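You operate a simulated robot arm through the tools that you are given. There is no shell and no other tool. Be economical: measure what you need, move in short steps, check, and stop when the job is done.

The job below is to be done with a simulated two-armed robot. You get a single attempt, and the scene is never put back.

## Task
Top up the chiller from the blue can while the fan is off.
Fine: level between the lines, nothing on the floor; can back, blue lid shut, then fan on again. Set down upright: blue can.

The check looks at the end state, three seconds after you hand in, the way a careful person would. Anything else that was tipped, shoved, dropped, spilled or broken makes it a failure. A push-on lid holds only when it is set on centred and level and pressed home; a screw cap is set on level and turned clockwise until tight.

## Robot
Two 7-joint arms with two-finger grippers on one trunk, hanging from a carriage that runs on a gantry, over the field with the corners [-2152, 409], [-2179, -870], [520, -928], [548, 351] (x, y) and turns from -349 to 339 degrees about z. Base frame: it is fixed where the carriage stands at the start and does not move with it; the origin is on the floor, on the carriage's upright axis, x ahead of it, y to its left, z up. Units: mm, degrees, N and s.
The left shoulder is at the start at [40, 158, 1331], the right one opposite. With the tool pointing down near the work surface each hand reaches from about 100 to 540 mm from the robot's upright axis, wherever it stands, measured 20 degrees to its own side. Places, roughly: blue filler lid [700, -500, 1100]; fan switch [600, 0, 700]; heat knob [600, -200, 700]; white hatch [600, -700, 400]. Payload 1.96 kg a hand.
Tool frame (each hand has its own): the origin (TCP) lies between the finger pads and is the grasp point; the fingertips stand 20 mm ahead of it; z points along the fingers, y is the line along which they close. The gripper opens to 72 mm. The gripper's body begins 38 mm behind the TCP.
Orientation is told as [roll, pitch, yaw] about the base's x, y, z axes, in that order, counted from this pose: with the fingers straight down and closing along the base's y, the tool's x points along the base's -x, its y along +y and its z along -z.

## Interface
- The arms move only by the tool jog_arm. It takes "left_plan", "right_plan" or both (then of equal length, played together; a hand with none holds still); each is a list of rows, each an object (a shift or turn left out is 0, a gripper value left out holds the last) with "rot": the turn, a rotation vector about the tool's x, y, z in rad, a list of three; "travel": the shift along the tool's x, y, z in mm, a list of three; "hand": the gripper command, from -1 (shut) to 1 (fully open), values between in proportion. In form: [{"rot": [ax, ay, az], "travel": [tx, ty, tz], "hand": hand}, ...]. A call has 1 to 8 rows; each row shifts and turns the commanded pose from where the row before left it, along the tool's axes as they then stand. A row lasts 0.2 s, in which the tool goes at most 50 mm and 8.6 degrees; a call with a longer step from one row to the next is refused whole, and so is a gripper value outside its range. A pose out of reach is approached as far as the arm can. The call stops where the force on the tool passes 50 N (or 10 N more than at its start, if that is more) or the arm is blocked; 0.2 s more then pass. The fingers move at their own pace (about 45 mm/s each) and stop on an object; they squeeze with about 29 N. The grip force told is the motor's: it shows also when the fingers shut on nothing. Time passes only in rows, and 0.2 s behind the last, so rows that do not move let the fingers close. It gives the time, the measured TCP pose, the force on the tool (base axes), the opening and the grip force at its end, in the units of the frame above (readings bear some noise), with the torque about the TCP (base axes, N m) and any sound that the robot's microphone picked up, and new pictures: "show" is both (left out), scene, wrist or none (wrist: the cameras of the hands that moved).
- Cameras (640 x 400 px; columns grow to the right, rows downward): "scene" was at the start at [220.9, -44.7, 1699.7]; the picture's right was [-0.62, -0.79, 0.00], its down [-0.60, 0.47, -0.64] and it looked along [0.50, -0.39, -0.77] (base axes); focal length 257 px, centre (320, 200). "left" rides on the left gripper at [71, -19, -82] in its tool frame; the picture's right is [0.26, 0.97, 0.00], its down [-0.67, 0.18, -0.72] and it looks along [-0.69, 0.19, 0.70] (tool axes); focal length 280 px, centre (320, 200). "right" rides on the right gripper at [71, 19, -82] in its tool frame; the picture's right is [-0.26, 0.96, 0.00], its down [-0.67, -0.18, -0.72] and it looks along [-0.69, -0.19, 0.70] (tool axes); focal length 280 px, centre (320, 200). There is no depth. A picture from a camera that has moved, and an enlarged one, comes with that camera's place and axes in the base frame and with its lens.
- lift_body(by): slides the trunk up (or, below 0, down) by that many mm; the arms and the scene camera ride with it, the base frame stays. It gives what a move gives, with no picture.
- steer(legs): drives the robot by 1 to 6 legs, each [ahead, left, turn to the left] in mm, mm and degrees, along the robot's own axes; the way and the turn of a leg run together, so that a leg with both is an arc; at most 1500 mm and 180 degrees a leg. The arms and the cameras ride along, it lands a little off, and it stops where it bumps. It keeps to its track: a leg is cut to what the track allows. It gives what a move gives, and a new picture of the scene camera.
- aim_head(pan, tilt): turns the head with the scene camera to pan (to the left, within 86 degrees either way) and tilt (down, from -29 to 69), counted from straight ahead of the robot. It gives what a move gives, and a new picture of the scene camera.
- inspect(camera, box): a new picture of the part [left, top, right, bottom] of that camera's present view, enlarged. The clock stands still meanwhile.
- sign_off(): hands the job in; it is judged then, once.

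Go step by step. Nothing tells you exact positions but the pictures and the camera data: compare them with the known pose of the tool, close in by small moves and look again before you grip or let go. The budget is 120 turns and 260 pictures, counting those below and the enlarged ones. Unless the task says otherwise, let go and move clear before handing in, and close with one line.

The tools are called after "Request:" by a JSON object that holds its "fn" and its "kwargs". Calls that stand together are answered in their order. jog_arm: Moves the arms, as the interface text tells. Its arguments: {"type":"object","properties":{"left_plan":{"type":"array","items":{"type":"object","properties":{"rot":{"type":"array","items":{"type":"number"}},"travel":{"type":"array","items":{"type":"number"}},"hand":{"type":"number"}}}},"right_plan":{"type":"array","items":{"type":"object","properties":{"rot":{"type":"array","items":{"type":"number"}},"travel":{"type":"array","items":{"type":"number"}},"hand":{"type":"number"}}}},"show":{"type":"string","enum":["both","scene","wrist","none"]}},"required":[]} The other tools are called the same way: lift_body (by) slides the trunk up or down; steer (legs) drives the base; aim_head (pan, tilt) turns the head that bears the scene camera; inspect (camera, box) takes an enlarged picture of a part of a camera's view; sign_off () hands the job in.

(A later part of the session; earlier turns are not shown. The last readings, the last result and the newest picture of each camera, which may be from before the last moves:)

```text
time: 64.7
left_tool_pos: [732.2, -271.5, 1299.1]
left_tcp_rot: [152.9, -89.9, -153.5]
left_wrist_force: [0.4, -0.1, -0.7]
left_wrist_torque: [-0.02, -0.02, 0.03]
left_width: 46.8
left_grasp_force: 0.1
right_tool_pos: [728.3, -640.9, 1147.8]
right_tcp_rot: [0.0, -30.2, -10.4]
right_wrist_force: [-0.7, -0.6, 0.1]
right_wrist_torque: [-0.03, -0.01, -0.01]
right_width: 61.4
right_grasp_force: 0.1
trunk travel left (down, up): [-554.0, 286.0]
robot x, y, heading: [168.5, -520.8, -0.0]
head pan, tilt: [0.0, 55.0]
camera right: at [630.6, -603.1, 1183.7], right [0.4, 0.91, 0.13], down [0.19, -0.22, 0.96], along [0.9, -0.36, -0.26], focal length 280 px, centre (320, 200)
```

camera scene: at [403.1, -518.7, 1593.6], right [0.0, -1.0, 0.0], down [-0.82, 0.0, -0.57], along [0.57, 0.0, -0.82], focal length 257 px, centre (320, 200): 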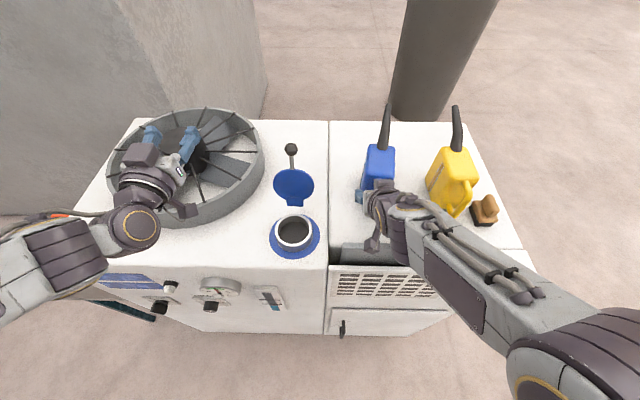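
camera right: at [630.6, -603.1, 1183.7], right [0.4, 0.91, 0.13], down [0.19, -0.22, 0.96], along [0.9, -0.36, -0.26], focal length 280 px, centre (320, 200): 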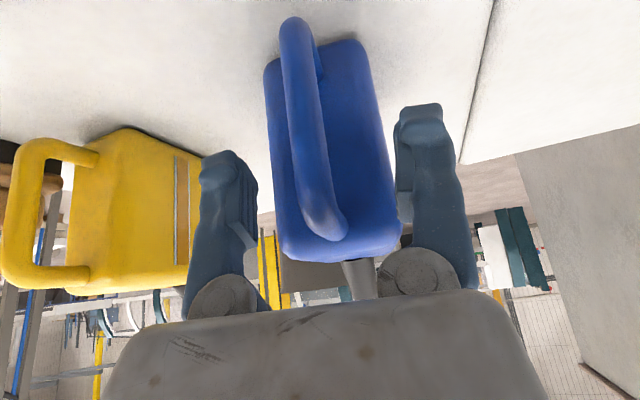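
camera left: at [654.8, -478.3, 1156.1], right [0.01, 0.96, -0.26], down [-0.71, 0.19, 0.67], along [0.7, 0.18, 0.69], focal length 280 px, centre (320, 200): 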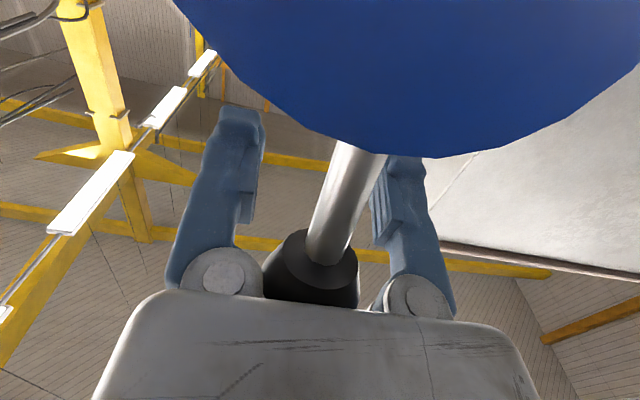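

Request:
{"fn": "jog_arm", "kwargs": {"right_plan": [{"travel": [9, 0, 8]}, {"travel": [9.5, -1, 8]}, {}], "show": "wrist"}}

```text
time: 65.5
left_tool_pos: [732.8, -273.0, 1299.4]
left_tcp_rot: [152.9, -89.9, -153.4]
left_wrist_force: [-0.8, 0.8, -0.4]
left_wrist_torque: [0.01, -0.01, -0.01]
left_width: 46.8
left_grasp_force: 0.0
right_tool_pos: [719.0, -641.9, 1125.9]
right_tcp_rot: [0.0, -30.1, -10.2]
right_wrist_force: [-0.2, -0.6, 0.3]
right_wrist_torque: [0.0, -0.02, 0.01]
right_width: 61.2
right_grasp_force: 0.0
trunk travel left (down, up): [-554.0, 286.0]
robot x, y, heading: [170.0, -520.9, -0.3]
head pan, tilt: [0.0, 55.0]
camera right: at [622.6, -603.0, 1160.6], right [0.4, 0.91, 0.13], down [0.19, -0.22, 0.96], along [0.9, -0.35, -0.26], focal length 280 px, centre (320, 200)
```

right: 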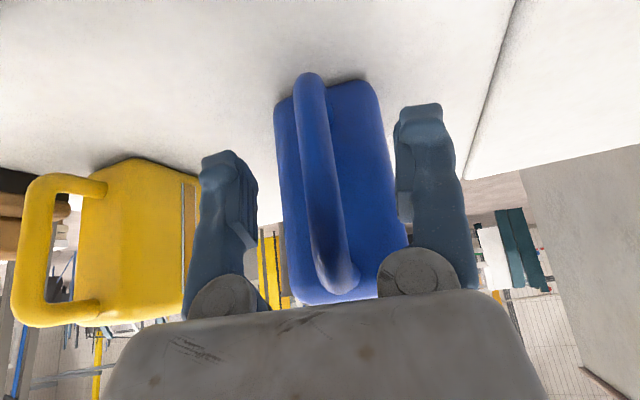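

Request:
{"fn": "jog_arm", "kwargs": {"right_plan": [{"hand": -1}, {"hand": -1}, {"hand": -1}, {"hand": -1}, {}], "show": "wrist"}}

```text
time: 66.7
left_tool_pos: [732.0, -273.6, 1298.5]
left_tcp_rot: [153.6, -90.0, -154.3]
left_wrist_force: [-0.3, -0.6, -0.6]
left_wrist_torque: [-0.01, -0.02, -0.01]
left_width: 46.9
left_grasp_force: 0.1
right_tool_pos: [718.6, -640.1, 1125.3]
right_tcp_rot: [-0.1, -30.2, -10.3]
right_wrist_force: [1.2, 0.2, 0.7]
right_wrist_torque: [-0.03, -0.02, 0.01]
right_width: 12.9
right_grasp_force: 29.4
trunk travel left (down, up): [-554.0, 286.0]
robot x, y, heading: [170.6, -523.3, 0.1]
head pan, tilt: [0.0, 55.0]
camera right: at [622.6, -603.0, 1160.7], right [0.4, 0.91, 0.13], down [0.19, -0.22, 0.96], along [0.9, -0.35, -0.26], focal length 280 px, centre (320, 200)
```

right: 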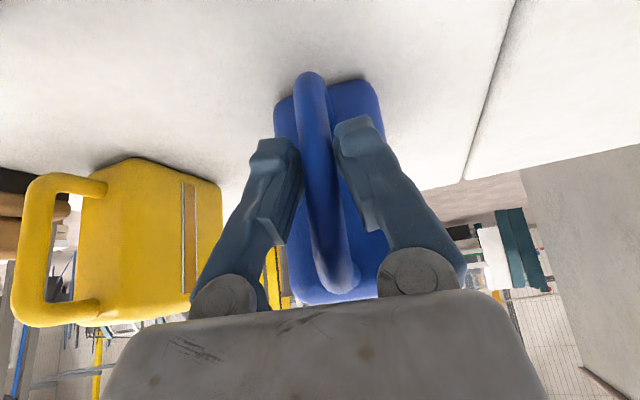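

Now 12.9 mm, the full bar, with no can rotation. I'll lift with the trunk and yaw the can straight.

Request:
{"fn": "lift_body", "kwargs": {"by": 150}}

Request:
{"fn": "jog_arm", "kwargs": {"right_plan": [{"rot": [-0.03, 0, -0.052]}, {"rot": [-0.03, 0, -0.052]}, {"rot": [-0.03, 0, -0.052]}, {}]}}

```text
time: 68.4
left_tool_pos: [731.7, -272.2, 1448.9]
left_tcp_rot: [137.7, -89.9, -138.5]
left_wrist_force: [0.4, -0.7, 0.1]
left_wrist_torque: [0.03, 0.0, 0.02]
left_width: 46.9
left_grasp_force: 0.0
right_tool_pos: [719.4, -641.0, 1275.0]
right_tcp_rot: [0.0, -30.0, -10.3]
right_wrist_force: [-0.8, 0.4, -3.8]
right_wrist_torque: [0.04, 0.37, 0.02]
right_width: 12.8
right_grasp_force: 29.0
trunk travel left (down, up): [-704.0, 136.0]
robot x, y, heading: [170.6, -521.0, -0.1]
head pan, tilt: [0.0, 55.0]
```

```text
time: 69.4
left_tool_pos: [732.1, -271.8, 1448.2]
left_tcp_rot: [144.4, -89.8, -145.0]
left_wrist_force: [-0.5, -0.1, -0.2]
left_wrist_torque: [0.02, 0.0, -0.01]
left_width: 46.6
left_grasp_force: 0.1
right_tool_pos: [719.7, -640.7, 1274.0]
right_tcp_rot: [-0.1, -30.1, 0.0]
right_wrist_force: [0.1, 0.2, -4.1]
right_wrist_torque: [0.03, 0.35, 0.0]
right_width: 13.0
right_grasp_force: 29.1
trunk travel left (down, up): [-704.0, 136.0]
robot x, y, heading: [171.1, -521.3, 0.2]
head pan, tilt: [0.0, 55.0]
camera scene: at [403.0, -518.7, 1743.5], right [0.0, -1.0, 0.0], down [-0.82, 0.0, -0.57], along [0.57, 0.0, -0.82], focal length 257 px, centre (320, 200)
camera right: at [617.1, -620.9, 1310.7], right [0.23, 0.97, 0.13], down [0.23, -0.18, 0.96], along [0.95, -0.19, -0.26], focal length 280 px, centre (320, 200)
```

scene: 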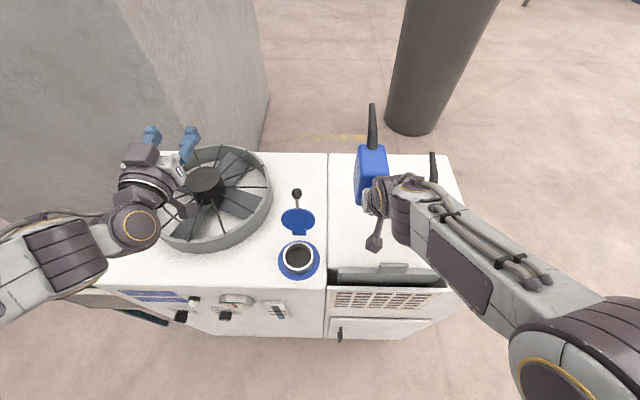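
right: 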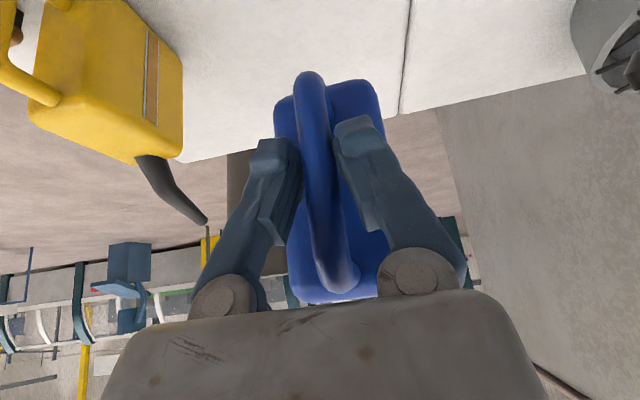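

The grip is solid and the spout tip is about (+210, -2, +103) from the TCP. Now I drive to the filler at height.

Request:
{"fn": "steer", "kwargs": {"legs": [[-212, 0, 0], [0, 180, 0]]}}

Request:
{"fn": "aim_head", "kwargs": {"pan": -12, "tilt": 50}}

```text
time: 72.2
left_tool_pos: [521.3, -91.6, 1448.3]
left_tcp_rot: [142.1, -90.0, -142.8]
left_wrist_force: [0.4, 0.4, 0.3]
left_wrist_torque: [0.02, 0.01, -0.02]
left_width: 46.9
left_grasp_force: 0.1
right_tool_pos: [506.6, -459.8, 1274.7]
right_tcp_rot: [-0.1, -30.1, 0.0]
right_wrist_force: [-1.1, -0.2, -4.2]
right_wrist_torque: [0.03, 0.38, -0.01]
right_width: 12.8
right_grasp_force: 29.1
trunk travel left (down, up): [-704.0, 136.0]
robot x, y, heading: [-45.1, -340.2, -0.2]
head pan, tilt: [0.0, 55.0]
camera scene: at [191.1, -337.4, 1743.5], right [0.0, -1.0, 0.0], down [-0.82, 0.0, -0.57], along [0.57, 0.0, -0.82], focal length 257 px, centre (320, 200)
```

scene: 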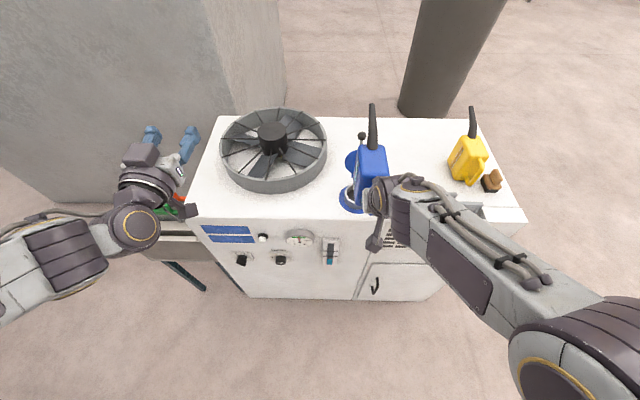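

```text
time: 72.9
left_tool_pos: [520.0, -91.7, 1448.4]
left_tcp_rot: [144.9, -89.9, -145.6]
left_wrist_force: [-0.2, 0.2, -0.2]
left_wrist_torque: [0.03, 0.02, 0.01]
left_width: 46.7
left_grasp_force: 0.1
right_tool_pos: [507.0, -460.7, 1275.1]
right_tcp_rot: [-0.1, -30.0, 0.0]
right_wrist_force: [0.2, -0.1, -4.5]
right_wrist_torque: [0.03, 0.34, -0.01]
right_width: 13.3
right_grasp_force: 28.6
trunk travel left (down, up): [-704.0, 136.0]
robot x, y, heading: [-39.0, -341.4, 0.1]
head pan, tilt: [-12.0, 50.0]
camera scene: at [194.3, -353.4, 1750.0], right [-0.21, -0.98, 0.0], down [-0.75, 0.16, -0.64], along [0.63, -0.13, -0.77], focal length 257 px, centre (320, 200)
```

scene: 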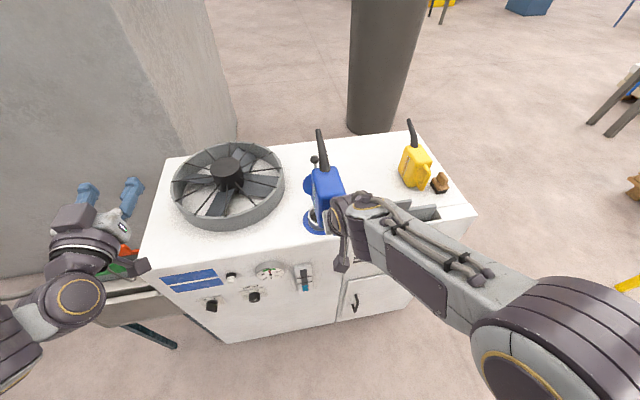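

The level glass is visible. I'll move the can back and down so the spout stays over the neck, then begin a slow tilt.

Request:
{"fn": "jog_arm", "kwargs": {"right_plan": [{"travel": [20, 0, -12]}, {"travel": [20, 0, -12]}, {"travel": [20, 0, -11]}, {"travel": [15, 0, 26]}, {"travel": [15, 0, 26]}, {"travel": [15, 0, 26]}, {"rot": [0, 0.09, 0]}, {"rot": [0, 0.09, 0]}]}}

```text
time: 74.7
left_tool_pos: [519.5, -91.1, 1448.9]
left_tcp_rot: [144.6, -89.9, -145.3]
left_wrist_force: [0.4, -1.3, 0.8]
left_wrist_torque: [0.01, 0.02, -0.02]
left_width: 46.7
left_grasp_force: 0.1
right_tool_pos: [437.6, -458.4, 1184.6]
right_tcp_rot: [0.0, -19.7, 0.0]
right_wrist_force: [-0.3, 0.0, -3.8]
right_wrist_torque: [-0.01, 0.32, -0.02]
right_width: 12.8
right_grasp_force: 28.8
trunk travel left (down, up): [-704.0, 136.0]
robot x, y, heading: [-40.2, -339.9, 0.0]
head pan, tilt: [-12.0, 50.0]
camera scene: at [194.3, -353.4, 1750.0], right [-0.21, -0.98, 0.0], down [-0.75, 0.16, -0.64], along [0.63, -0.13, -0.77], focal length 257 px, centre (320, 200)
camera right: at [343.6, -438.4, 1237.7], right [0.25, 0.97, 0.09], down [0.39, -0.18, 0.9], along [0.89, -0.19, -0.43], focal length 280 px, centre (320, 200)
```

scene: 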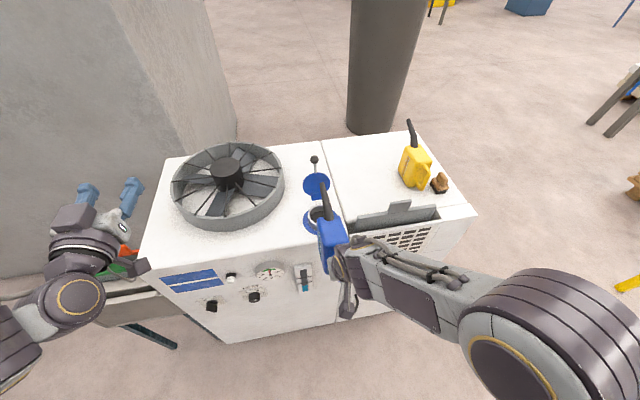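
right: 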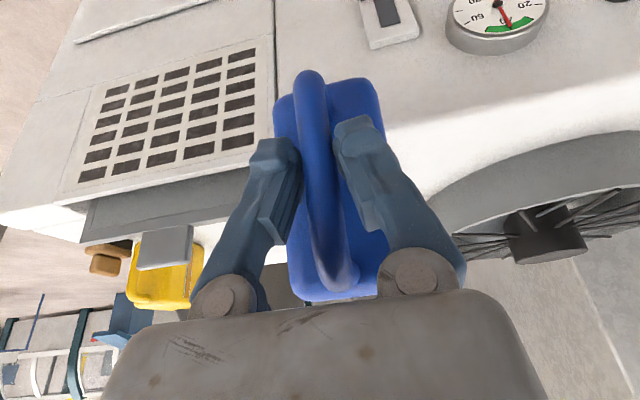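

Request:
{"fn": "jog_arm", "kwargs": {"right_plan": [{"travel": [8, 0, 21]}, {"rot": [0, 0.0875, 0]}, {"rot": [0, 0.0875, 0]}, {"rot": [0, 0.0875, 0]}, {"rot": [0, 0.0875, 0]}, {}]}}

Request:
{"fn": "inspect", "kwargs": {"camera": "scene", "box": [260, 150, 380, 310]}}

```text
time: 76.1
left_tool_pos: [520.0, -90.6, 1447.3]
left_tcp_rot: [146.0, -89.9, -146.8]
left_wrist_force: [0.4, 0.0, -1.1]
left_wrist_torque: [0.03, 0.02, -0.01]
left_width: 46.5
left_grasp_force: 0.1
right_tool_pos: [438.3, -461.1, 1162.4]
right_tcp_rot: [-0.1, 0.4, 0.0]
right_wrist_force: [-0.2, -0.8, -4.6]
right_wrist_torque: [0.03, 0.29, 0.02]
right_width: 13.0
right_grasp_force: 28.8
trunk travel left (down, up): [-704.0, 136.0]
robot x, y, heading: [-42.2, -343.3, -0.1]
head pan, tilt: [-12.0, 50.0]
camera scene: at [194.3, -353.4, 1750.0], right [-0.21, -0.98, 0.0], down [-0.75, 0.16, -0.64], along [0.63, -0.13, -0.77], focal length 257 px, centre (320, 200)
camera right: at [367.6, -439.4, 1245.3], right [0.26, 0.96, 0.0], down [0.68, -0.18, 0.71], along [0.69, -0.19, -0.7], focal length 280 px, centre (320, 200)
```

scene: 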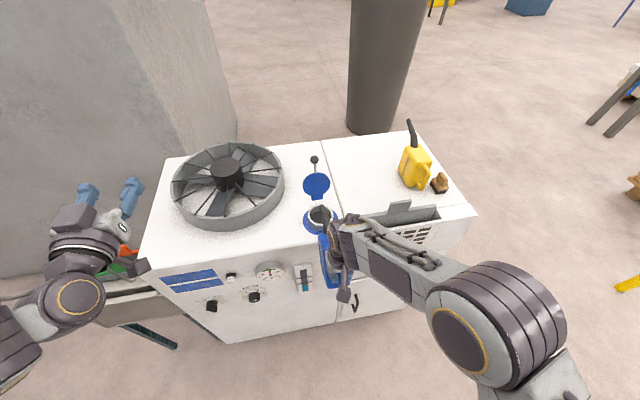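
right: 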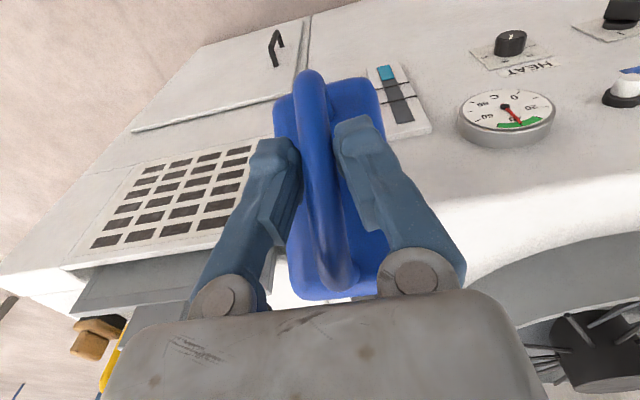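

```text
2.50 times, centred on (320, 230) of scene
camera zoom: at [194.3, -353.4, 1750.0], right [-0.21, -0.98, 0.0], down [-0.75, 0.16, -0.64], along [0.63, -0.13, -0.77], focal length 642 px, centre (320, 125)
```

zoom: 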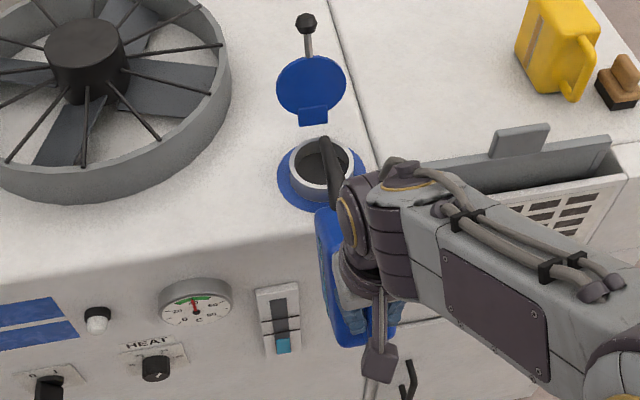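

The tip is over the neck at about z=1147. I'll tilt on to about 40°, keeping the tip in place.

Request:
{"fn": "jog_arm", "kwargs": {"right_plan": [{"rot": [0, 0.0875, 0], "travel": [-2, 0, -7]}, {"rot": [0, 0.0875, 0], "travel": [-3, 0, -7]}, {}, {}], "show": "wrist"}}

Request:
{"fn": "inspect", "kwargs": {"camera": "scene", "box": [260, 180, 360, 310]}}

```text
time: 77.1
left_tool_pos: [520.5, -91.1, 1448.0]
left_tcp_rot: [143.0, -89.9, -143.6]
left_wrist_force: [0.4, -0.1, -0.2]
left_wrist_torque: [-0.02, -0.01, -0.01]
left_width: 47.0
left_grasp_force: 0.0
right_tool_pos: [442.3, -460.0, 1176.9]
right_tcp_rot: [0.0, 10.2, 0.0]
right_wrist_force: [0.1, 0.3, -4.4]
right_wrist_torque: [0.0, 0.25, -0.01]
right_width: 12.9
right_grasp_force: 29.3
trunk travel left (down, up): [-704.0, 136.0]
robot x, y, heading: [-42.3, -341.1, 0.1]
head pan, tilt: [-12.0, 50.0]
camera right: at [387.2, -439.2, 1269.9], right [0.26, 0.96, -0.05], down [0.79, -0.18, 0.58], along [0.55, -0.19, -0.81], focal length 280 px, centre (320, 200)
```

right: 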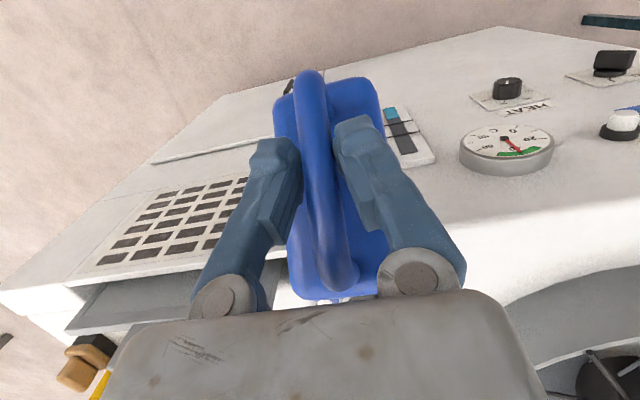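

```text
3.08 times, centred on (310, 245) of scene
camera zoom: at [194.3, -353.4, 1750.0], right [-0.21, -0.98, 0.0], down [-0.75, 0.16, -0.64], along [0.63, -0.13, -0.77], focal length 790 px, centre (351, 62)
```

zoom: 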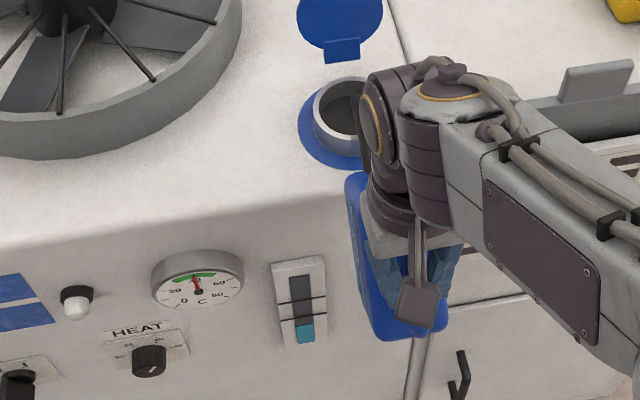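

The wrist now hides the spout tip from the head camera. I'll bring the left hand round to use its camera as a side view of the spout and neck.

Request:
{"fn": "jog_arm", "kwargs": {"left_plan": [{"travel": [38, -22, -5.7]}, {"travel": [38, -22, -5.7]}, {"travel": [38, -22, -5.7]}, {"travel": [38, -22, -5.7]}, {"travel": [38, -22, -5.7]}, {"travel": [38, -22, -5.7]}, {"travel": [38, -22, -5.7]}], "show": "none"}}

Request:
{"fn": "jog_arm", "kwargs": {"left_plan": [{"rot": [0, 0, 0.145]}, {"rot": [0, 0, 0.145]}, {"rot": [0, 0, 0.145]}, {"rot": [0, 0, 0.145]}, {"rot": [0, 0, 0.145]}, {"rot": [0, 0, 0.145]}, {"rot": [0, 0, 0.145]}, {"rot": [0, 0, 0.145]}], "show": "none"}}

Request:
{"fn": "jog_arm", "kwargs": {"left_plan": [{"rot": [0, 0, 0.145]}, {"rot": [0, 0, 0.145]}, {"rot": [0, 0, 0.12]}, {"rot": [0.145, 0, 0]}, {"rot": [0.145, 0, 0]}, {"rot": [0.145, 0, 0]}, {"rot": [0.145, 0, 0]}]}}

```text
time: 78.7
left_tool_pos: [476.1, -248.1, 1181.1]
left_tcp_rot: [152.9, -89.8, -153.7]
left_wrist_force: [-0.2, -0.8, -0.1]
left_wrist_torque: [0.02, -0.01, 0.03]
left_width: 46.9
left_grasp_force: 0.0
right_tool_pos: [442.3, -459.1, 1176.0]
right_tcp_rot: [0.0, 10.3, 0.1]
right_wrist_force: [-0.2, 0.0, -4.2]
right_wrist_torque: [0.01, 0.23, 0.01]
right_width: 12.8
right_grasp_force: 28.5
trunk travel left (down, up): [-704.0, 136.0]
robot x, y, heading: [-45.0, -339.6, 0.1]
head pan, tilt: [-12.0, 50.0]
```

```text
time: 80.5
left_tool_pos: [480.4, -245.9, 1181.6]
left_tcp_rot: [89.9, -23.2, -90.7]
left_wrist_force: [-0.2, 0.4, 0.3]
left_wrist_torque: [-0.02, -0.03, 0.03]
left_width: 46.8
left_grasp_force: 0.0
right_tool_pos: [443.1, -458.7, 1177.3]
right_tcp_rot: [0.0, 10.3, 0.0]
right_wrist_force: [0.0, 0.2, -4.2]
right_wrist_torque: [0.01, 0.26, -0.01]
right_width: 12.8
right_grasp_force: 28.4
trunk travel left (down, up): [-704.0, 136.0]
robot x, y, heading: [-42.3, -341.9, 0.0]
head pan, tilt: [-12.0, 50.0]
```

```text
time: 82.1
left_tool_pos: [479.8, -243.9, 1181.4]
left_tcp_rot: [56.6, 0.0, -90.6]
left_wrist_force: [0.1, 0.6, 0.1]
left_wrist_torque: [-0.02, 0.02, -0.02]
left_width: 46.8
left_grasp_force: 0.1
right_tool_pos: [442.6, -459.3, 1175.8]
right_tcp_rot: [0.0, 10.3, 0.1]
right_wrist_force: [-0.4, -0.3, -4.7]
right_wrist_torque: [0.02, 0.24, 0.0]
right_width: 13.2
right_grasp_force: 29.1
trunk travel left (down, up): [-704.0, 136.0]
robot x, y, heading: [-40.9, -339.5, 0.1]
head pan, tilt: [-12.0, 50.0]
camera scene: at [194.3, -353.4, 1750.0], right [-0.21, -0.98, 0.0], down [-0.75, 0.16, -0.64], along [0.63, -0.13, -0.77], focal length 257 px, centre (320, 200)
camera left: at [401.7, -173.1, 1209.9], right [0.53, 0.26, 0.81], down [-0.51, -0.67, 0.55], along [0.68, -0.7, -0.23], focal length 280 px, centre (320, 200)
```

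scene: 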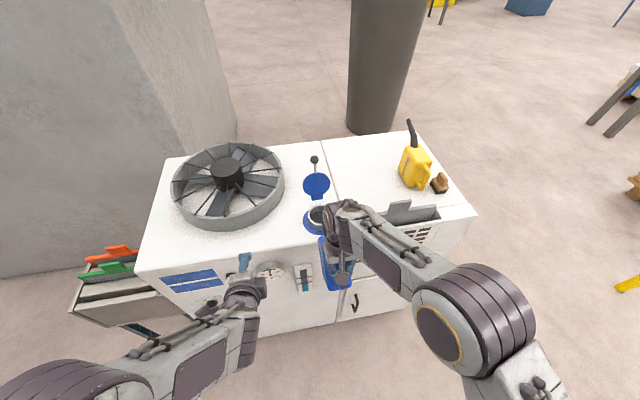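
left: 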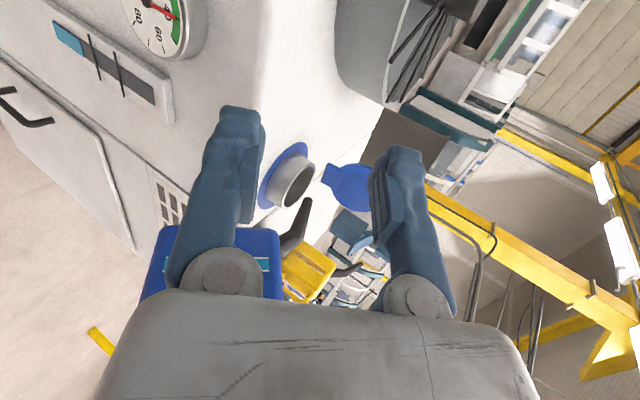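

The side view shows the level glass, neck and spout together. I'll zoom in.

Request:
{"fn": "inspect", "kwargs": {"camera": "left", "box": [250, 130, 390, 260]}}

Request:
{"fn": "inspect", "kwargs": {"camera": "left", "box": [40, 0, 200, 120]}}

```text
3.08 times, centred on (320, 195) of left
camera zoom: at [401.7, -173.1, 1209.9], right [0.53, 0.26, 0.81], down [-0.51, -0.67, 0.55], along [0.68, -0.7, -0.23], focal length 863 px, centre (320, 215)
```

zoom: 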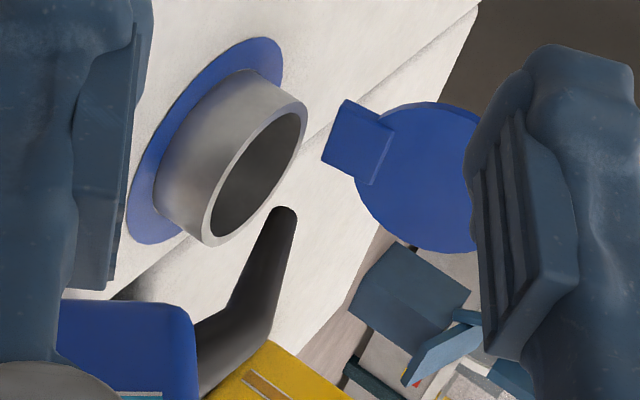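

```text
3.33 times, centred on (120, 60) of left
camera zoom: at [401.7, -173.1, 1209.9], right [0.53, 0.26, 0.81], down [-0.51, -0.67, 0.55], along [0.68, -0.7, -0.23], focal length 935 px, centre (987, 667)
```

zoom: 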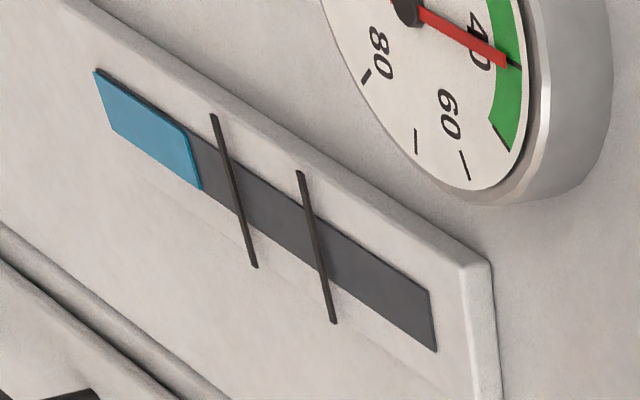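

The tip is about 23 mm above the rim and just short of the neck centre, which is good. I'll tilt to 45°, then pause and read.

Request:
{"fn": "jog_arm", "kwargs": {"right_plan": [{"rot": [0, 0.0437, 0], "travel": [-2, 0, -11]}, {"rot": [0, 0.0437, 0], "travel": [-2, 0, -11]}, {}], "show": "none"}}

Request:
{"fn": "inspect", "kwargs": {"camera": "left", "box": [0, 0, 640, 400]}}

```text
time: 82.9
left_tool_pos: [478.7, -244.8, 1181.7]
left_tcp_rot: [56.9, 0.1, -90.7]
left_wrist_force: [-0.7, 0.8, -0.4]
left_wrist_torque: [-0.01, -0.01, -0.01]
left_width: 47.0
left_grasp_force: 0.1
right_tool_pos: [453.7, -460.2, 1198.6]
right_tcp_rot: [0.1, 15.5, 0.0]
right_wrist_force: [0.2, 0.3, -3.9]
right_wrist_torque: [0.03, 0.21, -0.02]
right_width: 13.0
right_grasp_force: 28.6
trunk travel left (down, up): [-704.0, 136.0]
robot x, y, heading: [-36.8, -339.5, 0.1]
head pan, tilt: [-12.0, 50.0]
```

```text
1.00 times, centred on (320, 200) of left (not enlarged: the box is as wide or as high as the picture)
camera zoom: at [401.7, -173.2, 1209.7], right [0.53, 0.26, 0.81], down [-0.51, -0.67, 0.54], along [0.68, -0.7, -0.23], focal length 280 px, centre (320, 200)
```

zoom: 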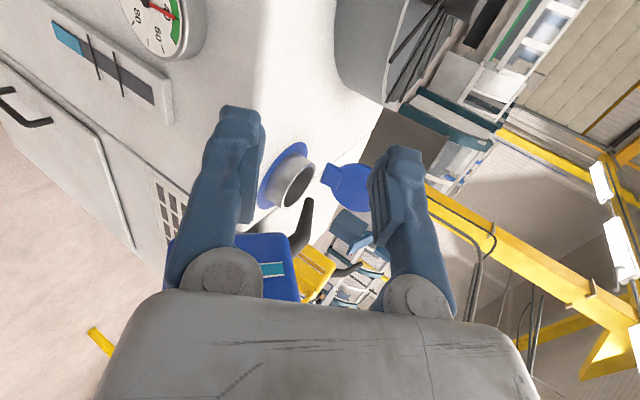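

Request:
{"fn": "jog_arm", "kwargs": {"right_plan": [{"rot": [0, 0.0437, 0], "travel": [-1, 0, -8]}, {"rot": [0, 0.0437, 0], "travel": [-1, 0, -8]}, {}], "show": "none"}}

Request:
{"fn": "inspect", "kwargs": {"camera": "left", "box": [160, 120, 400, 320]}}

Request:
{"fn": "inspect", "kwargs": {"camera": "left", "box": [40, 0, 200, 120]}}

```text
time: 83.7
left_tool_pos: [480.0, -243.9, 1181.8]
left_tcp_rot: [56.7, 0.1, -90.7]
left_wrist_force: [-1.0, 0.0, -0.3]
left_wrist_torque: [0.0, 0.0, 0.03]
left_width: 46.8
left_grasp_force: 0.1
right_tool_pos: [458.7, -460.0, 1213.0]
right_tcp_rot: [-0.1, 20.3, -0.1]
right_wrist_force: [-0.8, -0.9, -5.1]
right_wrist_torque: [-0.04, 0.2, 0.0]
right_width: 13.1
right_grasp_force: 29.2
trunk travel left (down, up): [-704.0, 136.0]
robot x, y, heading: [-41.0, -339.2, -0.2]
head pan, tilt: [-12.0, 50.0]
```

```text
2.00 times, centred on (280, 220) of left
camera zoom: at [401.7, -173.2, 1209.7], right [0.53, 0.26, 0.81], down [-0.51, -0.67, 0.54], along [0.68, -0.7, -0.23], focal length 561 px, centre (400, 160)
```

zoom: 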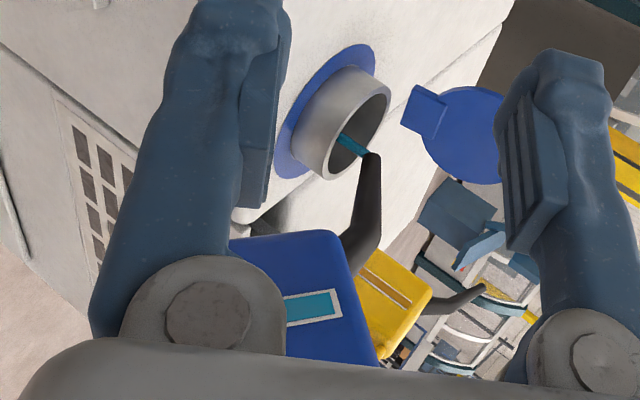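

```text
3.33 times, centred on (120, 60) of left
camera zoom: at [401.7, -173.2, 1209.7], right [0.53, 0.26, 0.81], down [-0.51, -0.67, 0.54], along [0.68, -0.7, -0.23], focal length 935 px, centre (987, 667)
```

zoom: 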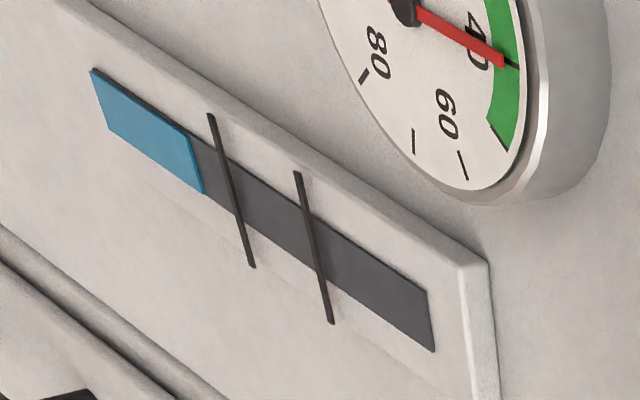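

It is pouring and the stream goes into the neck. I'll hold and watch the level.

Request:
{"fn": "jog_arm", "kwargs": {"right_plan": [{}, {}, {}, {}, {}], "show": "none"}}

Request:
{"fn": "inspect", "kwargs": {"camera": "left", "box": [40, 0, 340, 250]}}

```text
time: 84.9
left_tool_pos: [479.5, -243.3, 1182.8]
left_tcp_rot: [56.9, -0.1, -90.7]
left_wrist_force: [0.2, -0.2, -0.5]
left_wrist_torque: [0.0, 0.02, 0.0]
left_width: 46.8
left_grasp_force: 0.0
right_tool_pos: [459.3, -460.0, 1212.6]
right_tcp_rot: [-0.1, 20.3, 0.0]
right_wrist_force: [0.0, -0.1, -4.2]
right_wrist_torque: [-0.01, 0.21, -0.01]
right_width: 13.1
right_grasp_force: 29.2
trunk travel left (down, up): [-704.0, 136.0]
robot x, y, heading: [-45.2, -337.9, -0.1]
head pan, tilt: [-12.0, 50.0]
```

```text
1.60 times, centred on (190, 125) of left
camera zoom: at [401.7, -173.2, 1209.7], right [0.53, 0.26, 0.81], down [-0.51, -0.67, 0.54], along [0.68, -0.7, -0.23], focal length 449 px, centre (528, 320)
```

zoom: 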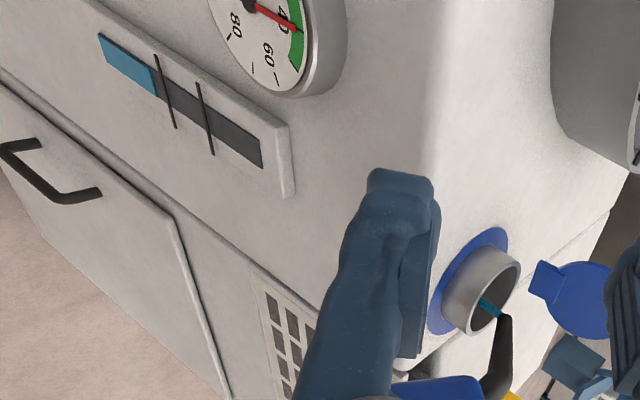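

Request:
{"fn": "jog_arm", "kwargs": {"right_plan": [{}, {}, {}, {}], "show": "none"}}

Request:
{"fn": "inspect", "kwargs": {"camera": "left", "box": [40, 0, 200, 120]}}

Request:
{"fn": "inspect", "kwargs": {"camera": "left", "box": [240, 120, 380, 260]}}

```text
time: 85.9
left_tool_pos: [479.4, -242.3, 1180.6]
left_tcp_rot: [56.8, 0.1, -90.6]
left_wrist_force: [0.0, -0.3, -0.1]
left_wrist_torque: [0.03, -0.01, 0.0]
left_width: 46.9
left_grasp_force: 0.0
right_tool_pos: [458.9, -459.6, 1212.2]
right_tcp_rot: [0.0, 20.4, 0.0]
right_wrist_force: [0.4, -0.2, -3.9]
right_wrist_torque: [0.02, 0.21, 0.02]
right_width: 12.9
right_grasp_force: 29.2
trunk travel left (down, up): [-704.0, 136.0]
robot x, y, heading: [-42.0, -340.2, 0.0]
head pan, tilt: [-12.0, 50.0]
```

```text
3.33 times, centred on (120, 60) of left
camera zoom: at [401.7, -173.2, 1209.7], right [0.53, 0.26, 0.81], down [-0.51, -0.67, 0.54], along [0.68, -0.7, -0.23], focal length 935 px, centre (987, 667)
```

zoom: 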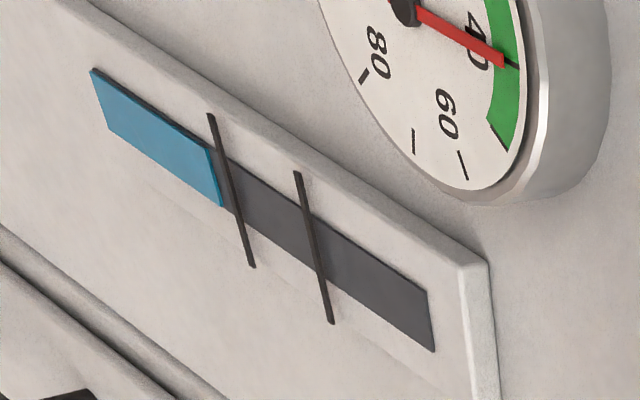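

```text
2.86 times, centred on (310, 190) of left
camera zoom: at [401.7, -173.2, 1209.7], right [0.53, 0.26, 0.81], down [-0.51, -0.67, 0.54], along [0.68, -0.7, -0.23], focal length 801 px, centre (349, 229)
```

zoom: 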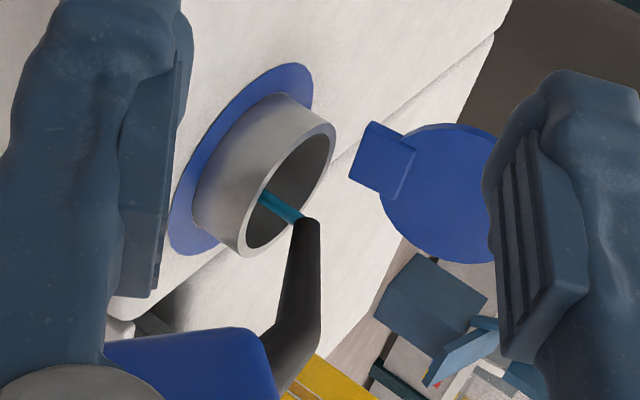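

Request:
{"fn": "jog_arm", "kwargs": {"right_plan": [{}, {}, {}, {}, {}, {}, {}, {}], "show": "none"}}

Request:
{"fn": "jog_arm", "kwargs": {"right_plan": [{}, {}, {}, {}], "show": "none"}}

Request:
{"fn": "inspect", "kwargs": {"camera": "left", "box": [40, 0, 200, 120]}}

Request:
{"fn": "inspect", "kwargs": {"camera": "left", "box": [240, 120, 380, 260]}}

```text
time: 87.7
left_tool_pos: [480.1, -243.2, 1181.4]
left_tcp_rot: [56.8, 0.0, -90.7]
left_wrist_force: [-0.4, 0.6, 1.0]
left_wrist_torque: [0.0, 0.02, -0.03]
left_width: 46.8
left_grasp_force: 0.2
right_tool_pos: [459.4, -460.4, 1212.0]
right_tcp_rot: [0.1, 20.3, 0.1]
right_wrist_force: [-1.2, -0.3, -3.3]
right_wrist_torque: [0.02, 0.18, -0.01]
right_width: 13.3
right_grasp_force: 28.8
trunk travel left (down, up): [-704.0, 136.0]
robot x, y, heading: [-42.9, -340.0, 0.0]
head pan, tilt: [-12.0, 50.0]
```

```text
time: 88.7
left_tool_pos: [479.6, -243.8, 1182.8]
left_tcp_rot: [56.7, 0.1, -90.7]
left_wrist_force: [0.8, 0.7, -0.1]
left_wrist_torque: [-0.03, 0.0, 0.0]
left_width: 47.0
left_grasp_force: 0.0
right_tool_pos: [458.4, -459.8, 1213.3]
right_tcp_rot: [0.0, 20.3, 0.0]
right_wrist_force: [1.2, -0.2, -3.5]
right_wrist_torque: [0.01, 0.19, -0.01]
right_width: 12.8
right_grasp_force: 28.9
trunk travel left (down, up): [-704.0, 136.0]
robot x, y, heading: [-40.1, -339.0, 0.1]
head pan, tilt: [-12.0, 50.0]
```

```text
3.33 times, centred on (120, 60) of left
camera zoom: at [401.7, -173.2, 1209.7], right [0.53, 0.26, 0.81], down [-0.51, -0.67, 0.54], along [0.68, -0.7, -0.23], focal length 935 px, centre (987, 667)
```

zoom: 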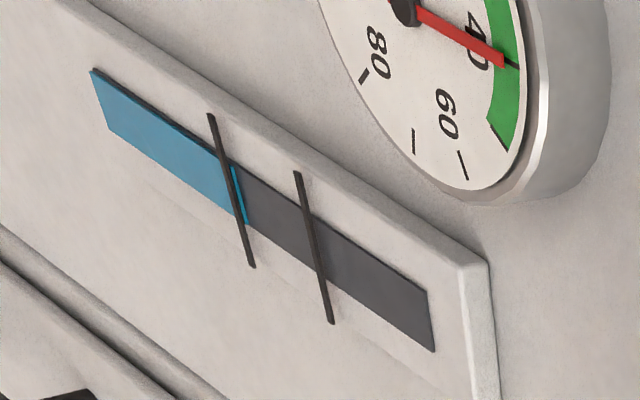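

```text
2.86 times, centred on (310, 190) of left
camera zoom: at [401.7, -173.2, 1209.7], right [0.53, 0.26, 0.81], down [-0.51, -0.67, 0.54], along [0.68, -0.7, -0.23], focal length 801 px, centre (349, 229)
```

zoom: 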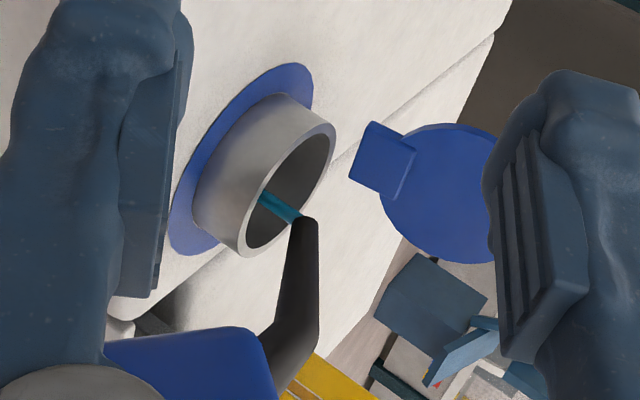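

Request:
{"fn": "jog_arm", "kwargs": {"right_plan": [{}, {}, {}, {}, {}, {}, {}, {}], "show": "none"}}

Request:
{"fn": "inspect", "kwargs": {"camera": "left", "box": [40, 0, 200, 120]}}

```text
time: 90.5
left_tool_pos: [479.9, -244.3, 1183.0]
left_tcp_rot: [56.8, 0.1, -90.7]
left_wrist_force: [0.1, 0.7, -0.4]
left_wrist_torque: [-0.01, -0.03, 0.04]
left_width: 46.6
left_grasp_force: 0.1
right_tool_pos: [458.3, -459.7, 1213.4]
right_tcp_rot: [0.0, 20.3, 0.0]
right_wrist_force: [0.2, 0.4, -3.5]
right_wrist_torque: [-0.01, 0.16, 0.04]
right_width: 12.6
right_grasp_force: 28.6
trunk travel left (down, up): [-704.0, 136.0]
robot x, y, heading: [-40.5, -338.6, -0.1]
head pan, tilt: [-12.0, 50.0]
```

```text
3.33 times, centred on (120, 60) of left
camera zoom: at [401.7, -173.2, 1209.7], right [0.53, 0.26, 0.81], down [-0.51, -0.67, 0.54], along [0.68, -0.7, -0.23], focal length 935 px, centre (987, 667)
```

zoom: 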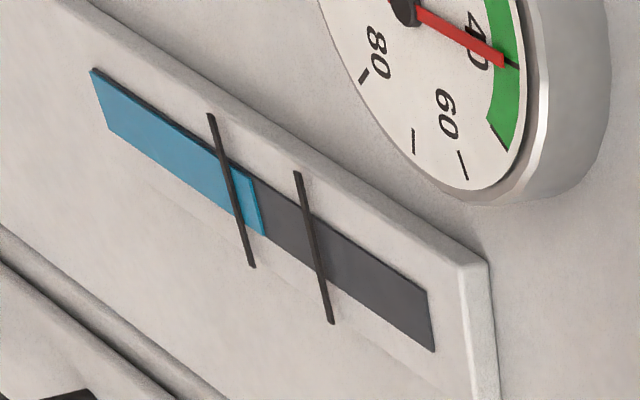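

The level is between the lines. A little more, then I tilt back with the tip held over the neck.

Request:
{"fn": "jog_arm", "kwargs": {"right_plan": [{}, {}, {}, {"rot": [0, -0.0875, 0], "travel": [1, 0, 16]}, {"rot": [0, -0.0875, 0], "travel": [2, 0, 20]}, {"rot": [0, -0.0875, 0], "travel": [1, 0, 7]}, {}], "show": "none"}}

Request:
{"fn": "inspect", "kwargs": {"camera": "left", "box": [40, 0, 200, 120]}}

Request:
{"fn": "inspect", "kwargs": {"camera": "left", "box": [240, 120, 380, 260]}}

```text
time: 92.1
left_tool_pos: [478.7, -244.5, 1182.5]
left_tcp_rot: [56.9, 0.0, -90.6]
left_wrist_force: [-0.5, -0.6, -0.7]
left_wrist_torque: [0.03, -0.01, -0.01]
left_width: 46.6
left_grasp_force: 0.1
right_tool_pos: [442.2, -461.1, 1173.4]
right_tcp_rot: [0.0, 5.2, 0.0]
right_wrist_force: [-0.7, -0.5, -4.7]
right_wrist_torque: [0.01, 0.25, 0.0]
right_width: 13.0
right_grasp_force: 29.2
trunk travel left (down, up): [-704.0, 136.0]
robot x, y, heading: [-41.2, -341.1, -0.2]
head pan, tilt: [-12.0, 50.0]
```

```text
3.33 times, centred on (120, 60) of left
camera zoom: at [401.7, -173.2, 1209.7], right [0.53, 0.26, 0.81], down [-0.51, -0.67, 0.54], along [0.68, -0.7, -0.23], focal length 935 px, centre (987, 667)
```

zoom: 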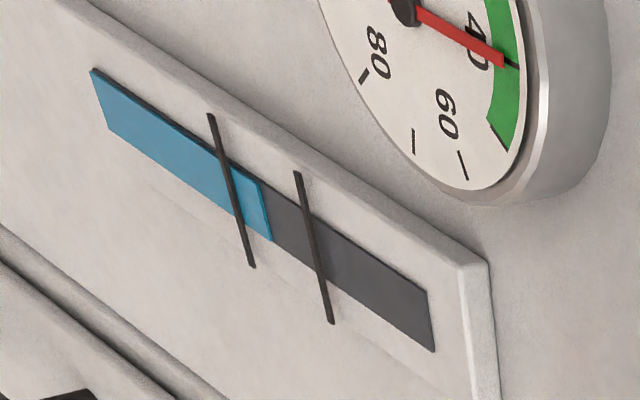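

```text
2.86 times, centred on (310, 190) of left
camera zoom: at [401.7, -173.2, 1209.7], right [0.53, 0.26, 0.81], down [-0.51, -0.67, 0.54], along [0.68, -0.7, -0.23], focal length 801 px, centre (349, 229)
```

zoom: 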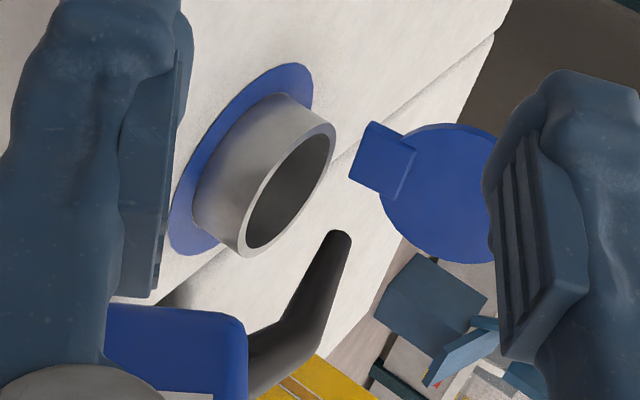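

The level sits mid-band and the flow has stopped. I'll bring the can upright while raising it.

Request:
{"fn": "jog_arm", "kwargs": {"right_plan": [{"rot": [0, -0.0875, 0], "travel": [0, 0, -12]}, {"rot": [0, -0.0875, 0], "travel": [0, 0, -12]}, {"rot": [0, -0.0875, 0], "travel": [0, 0, -12]}, {"rot": [0, -0.0875, 0], "travel": [0, 0, -14]}, {"rot": [0, -0.0875, 0], "travel": [0, 0, -14]}, {"rot": [0, -0.0875, 0], "travel": [0, 0, -14]}, {"rot": [0, -0.0875, 0], "travel": [0, 0, -14]}, {}], "show": "scene"}}

```text
time: 93.9
left_tool_pos: [478.6, -244.4, 1181.7]
left_tcp_rot: [56.8, 0.0, -90.7]
left_wrist_force: [-0.3, -0.4, -0.9]
left_wrist_torque: [-0.03, 0.01, 0.04]
left_width: 47.0
left_grasp_force: 0.0
right_tool_pos: [424.7, -458.9, 1259.8]
right_tcp_rot: [0.0, -29.7, 0.1]
right_wrist_force: [0.9, 0.0, -4.5]
right_wrist_torque: [-0.02, 0.4, 0.01]
right_width: 12.9
right_grasp_force: 28.6
trunk travel left (down, up): [-704.0, 136.0]
robot x, y, heading: [-43.8, -340.3, 0.2]
head pan, tilt: [-12.0, 50.0]
camera scene: at [194.3, -353.4, 1750.0], right [-0.21, -0.98, 0.0], down [-0.75, 0.16, -0.64], along [0.63, -0.13, -0.77], focal length 257 px, centre (320, 200)
```

scene: 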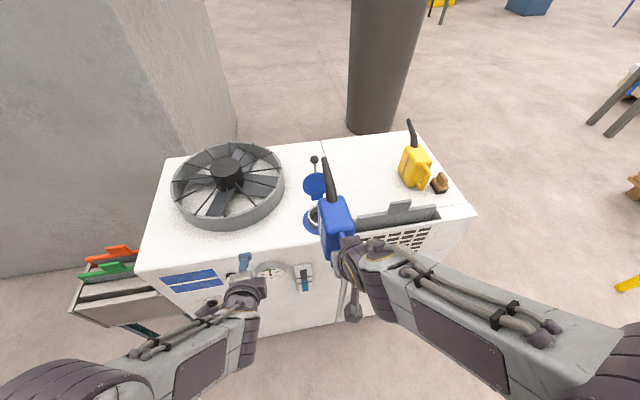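

Request:
{"fn": "jog_arm", "kwargs": {"left_plan": [{"travel": [24, 26, -29]}, {"travel": [24, 26, -29]}, {"travel": [24, 26, -29]}, {"travel": [24, 26, -29]}, {"travel": [24, 26, -29]}, {"travel": [24, 26, -29]}], "right_plan": [{"travel": [-13, 0, 4]}, {"travel": [-13, 0, 5]}, {"travel": [-13, 0, 5]}, {"travel": [-13, 0, 5]}, {"travel": [-13, 0, 5]}, {"travel": [-13, 0, 4]}], "show": "none"}}

Request:
{"fn": "steer", "kwargs": {"legs": [[0, -180, 0], [212, 0, 0]]}}

```text
time: 95.3
left_tool_pos: [420.3, -97.9, 1407.0]
left_tcp_rot: [56.8, 0.1, -90.9]
left_wrist_force: [-0.3, -0.1, 0.4]
left_wrist_torque: [0.0, -0.01, 0.01]
left_width: 46.8
left_grasp_force: 0.0
right_tool_pos: [509.1, -459.7, 1275.4]
right_tcp_rot: [0.0, -29.7, -0.1]
right_wrist_force: [0.0, 0.3, -4.2]
right_wrist_torque: [0.02, 0.38, 0.0]
right_width: 12.8
right_grasp_force: 28.3
trunk travel left (down, up): [-704.0, 136.0]
robot x, y, heading: [-39.0, -338.8, -0.1]
head pan, tilt: [-12.0, 50.0]
```

```text
time: 98.1
left_tool_pos: [629.0, -274.4, 1405.5]
left_tcp_rot: [56.8, 0.0, -90.5]
left_wrist_force: [-0.3, -0.2, 0.0]
left_wrist_torque: [-0.04, 0.02, 0.02]
left_width: 46.8
left_grasp_force: 0.0
right_tool_pos: [717.7, -635.3, 1274.6]
right_tcp_rot: [-0.1, -29.8, 0.0]
right_wrist_force: [0.9, -0.1, -4.1]
right_wrist_torque: [0.02, 0.35, 0.0]
right_width: 12.9
right_grasp_force: 28.6
trunk travel left (down, up): [-704.0, 136.0]
robot x, y, heading: [166.0, -518.6, 0.2]
head pan, tilt: [-12.0, 50.0]
camera scene: at [403.4, -530.5, 1750.0], right [-0.2, -0.98, 0.0], down [-0.75, 0.16, -0.64], along [0.63, -0.13, -0.77], focal length 257 px, centre (320, 200)
```

scene: 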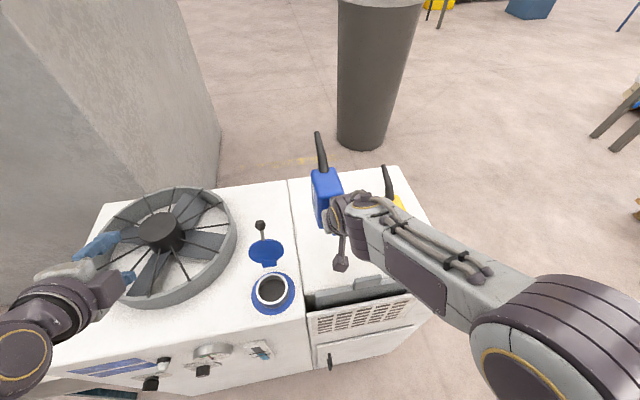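

Request:
{"fn": "lift_body", "kwargs": {"by": -140}}

Request:
{"fn": "jog_arm", "kwargs": {"right_plan": [{"travel": [0, -3, 0]}, {"travel": [1.5, 0, 2.6]}, {"travel": [1.5, 0, 2.6]}, {}]}}

```text
time: 99.7
left_tool_pos: [629.4, -273.5, 1267.3]
left_tcp_rot: [56.8, 0.0, -90.5]
left_wrist_force: [0.7, -0.5, 0.1]
left_wrist_torque: [0.07, -0.01, -0.01]
left_width: 46.8
left_grasp_force: 0.2
right_tool_pos: [718.7, -633.8, 1135.6]
right_tcp_rot: [0.0, -29.8, 0.1]
right_wrist_force: [1.6, -0.4, -1.6]
right_wrist_torque: [0.02, -0.1, 0.01]
right_width: 12.9
right_grasp_force: 29.1
trunk travel left (down, up): [-564.0, 276.0]
robot x, y, heading: [168.3, -517.6, 0.2]
head pan, tilt: [-12.0, 50.0]
```

```text
time: 100.7
left_tool_pos: [630.1, -274.5, 1266.8]
left_tcp_rot: [56.9, 0.0, -90.5]
left_wrist_force: [-0.2, 0.5, -0.7]
left_wrist_torque: [-0.01, 0.01, -0.01]
left_width: 46.7
left_grasp_force: 0.1
right_tool_pos: [718.5, -637.5, 1130.8]
right_tcp_rot: [0.0, -29.8, 0.0]
right_wrist_force: [-4.0, 0.0, 7.1]
right_wrist_torque: [0.0, -0.83, 0.04]
right_width: 12.7
right_grasp_force: 29.0
trunk travel left (down, up): [-564.0, 276.0]
robot x, y, heading: [169.1, -521.3, 0.2]
head pan, tilt: [-12.0, 50.0]
camera scene: at [403.6, -530.6, 1610.1], right [-0.21, -0.98, 0.0], down [-0.75, 0.16, -0.64], along [0.63, -0.13, -0.77], focal length 257 px, centre (320, 200)
camera right: at [616.7, -618.1, 1166.0], right [0.23, 0.97, 0.13], down [0.23, -0.18, 0.96], along [0.95, -0.19, -0.26], focal length 280 px, centre (320, 200)
```

scene: 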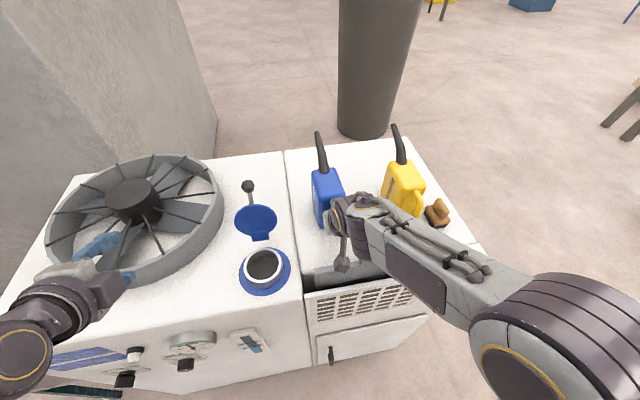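
right: 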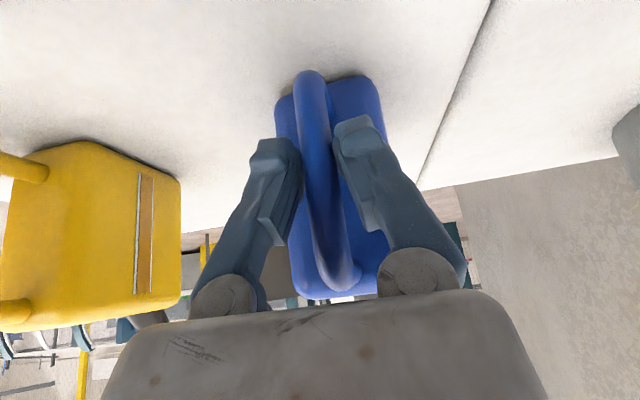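

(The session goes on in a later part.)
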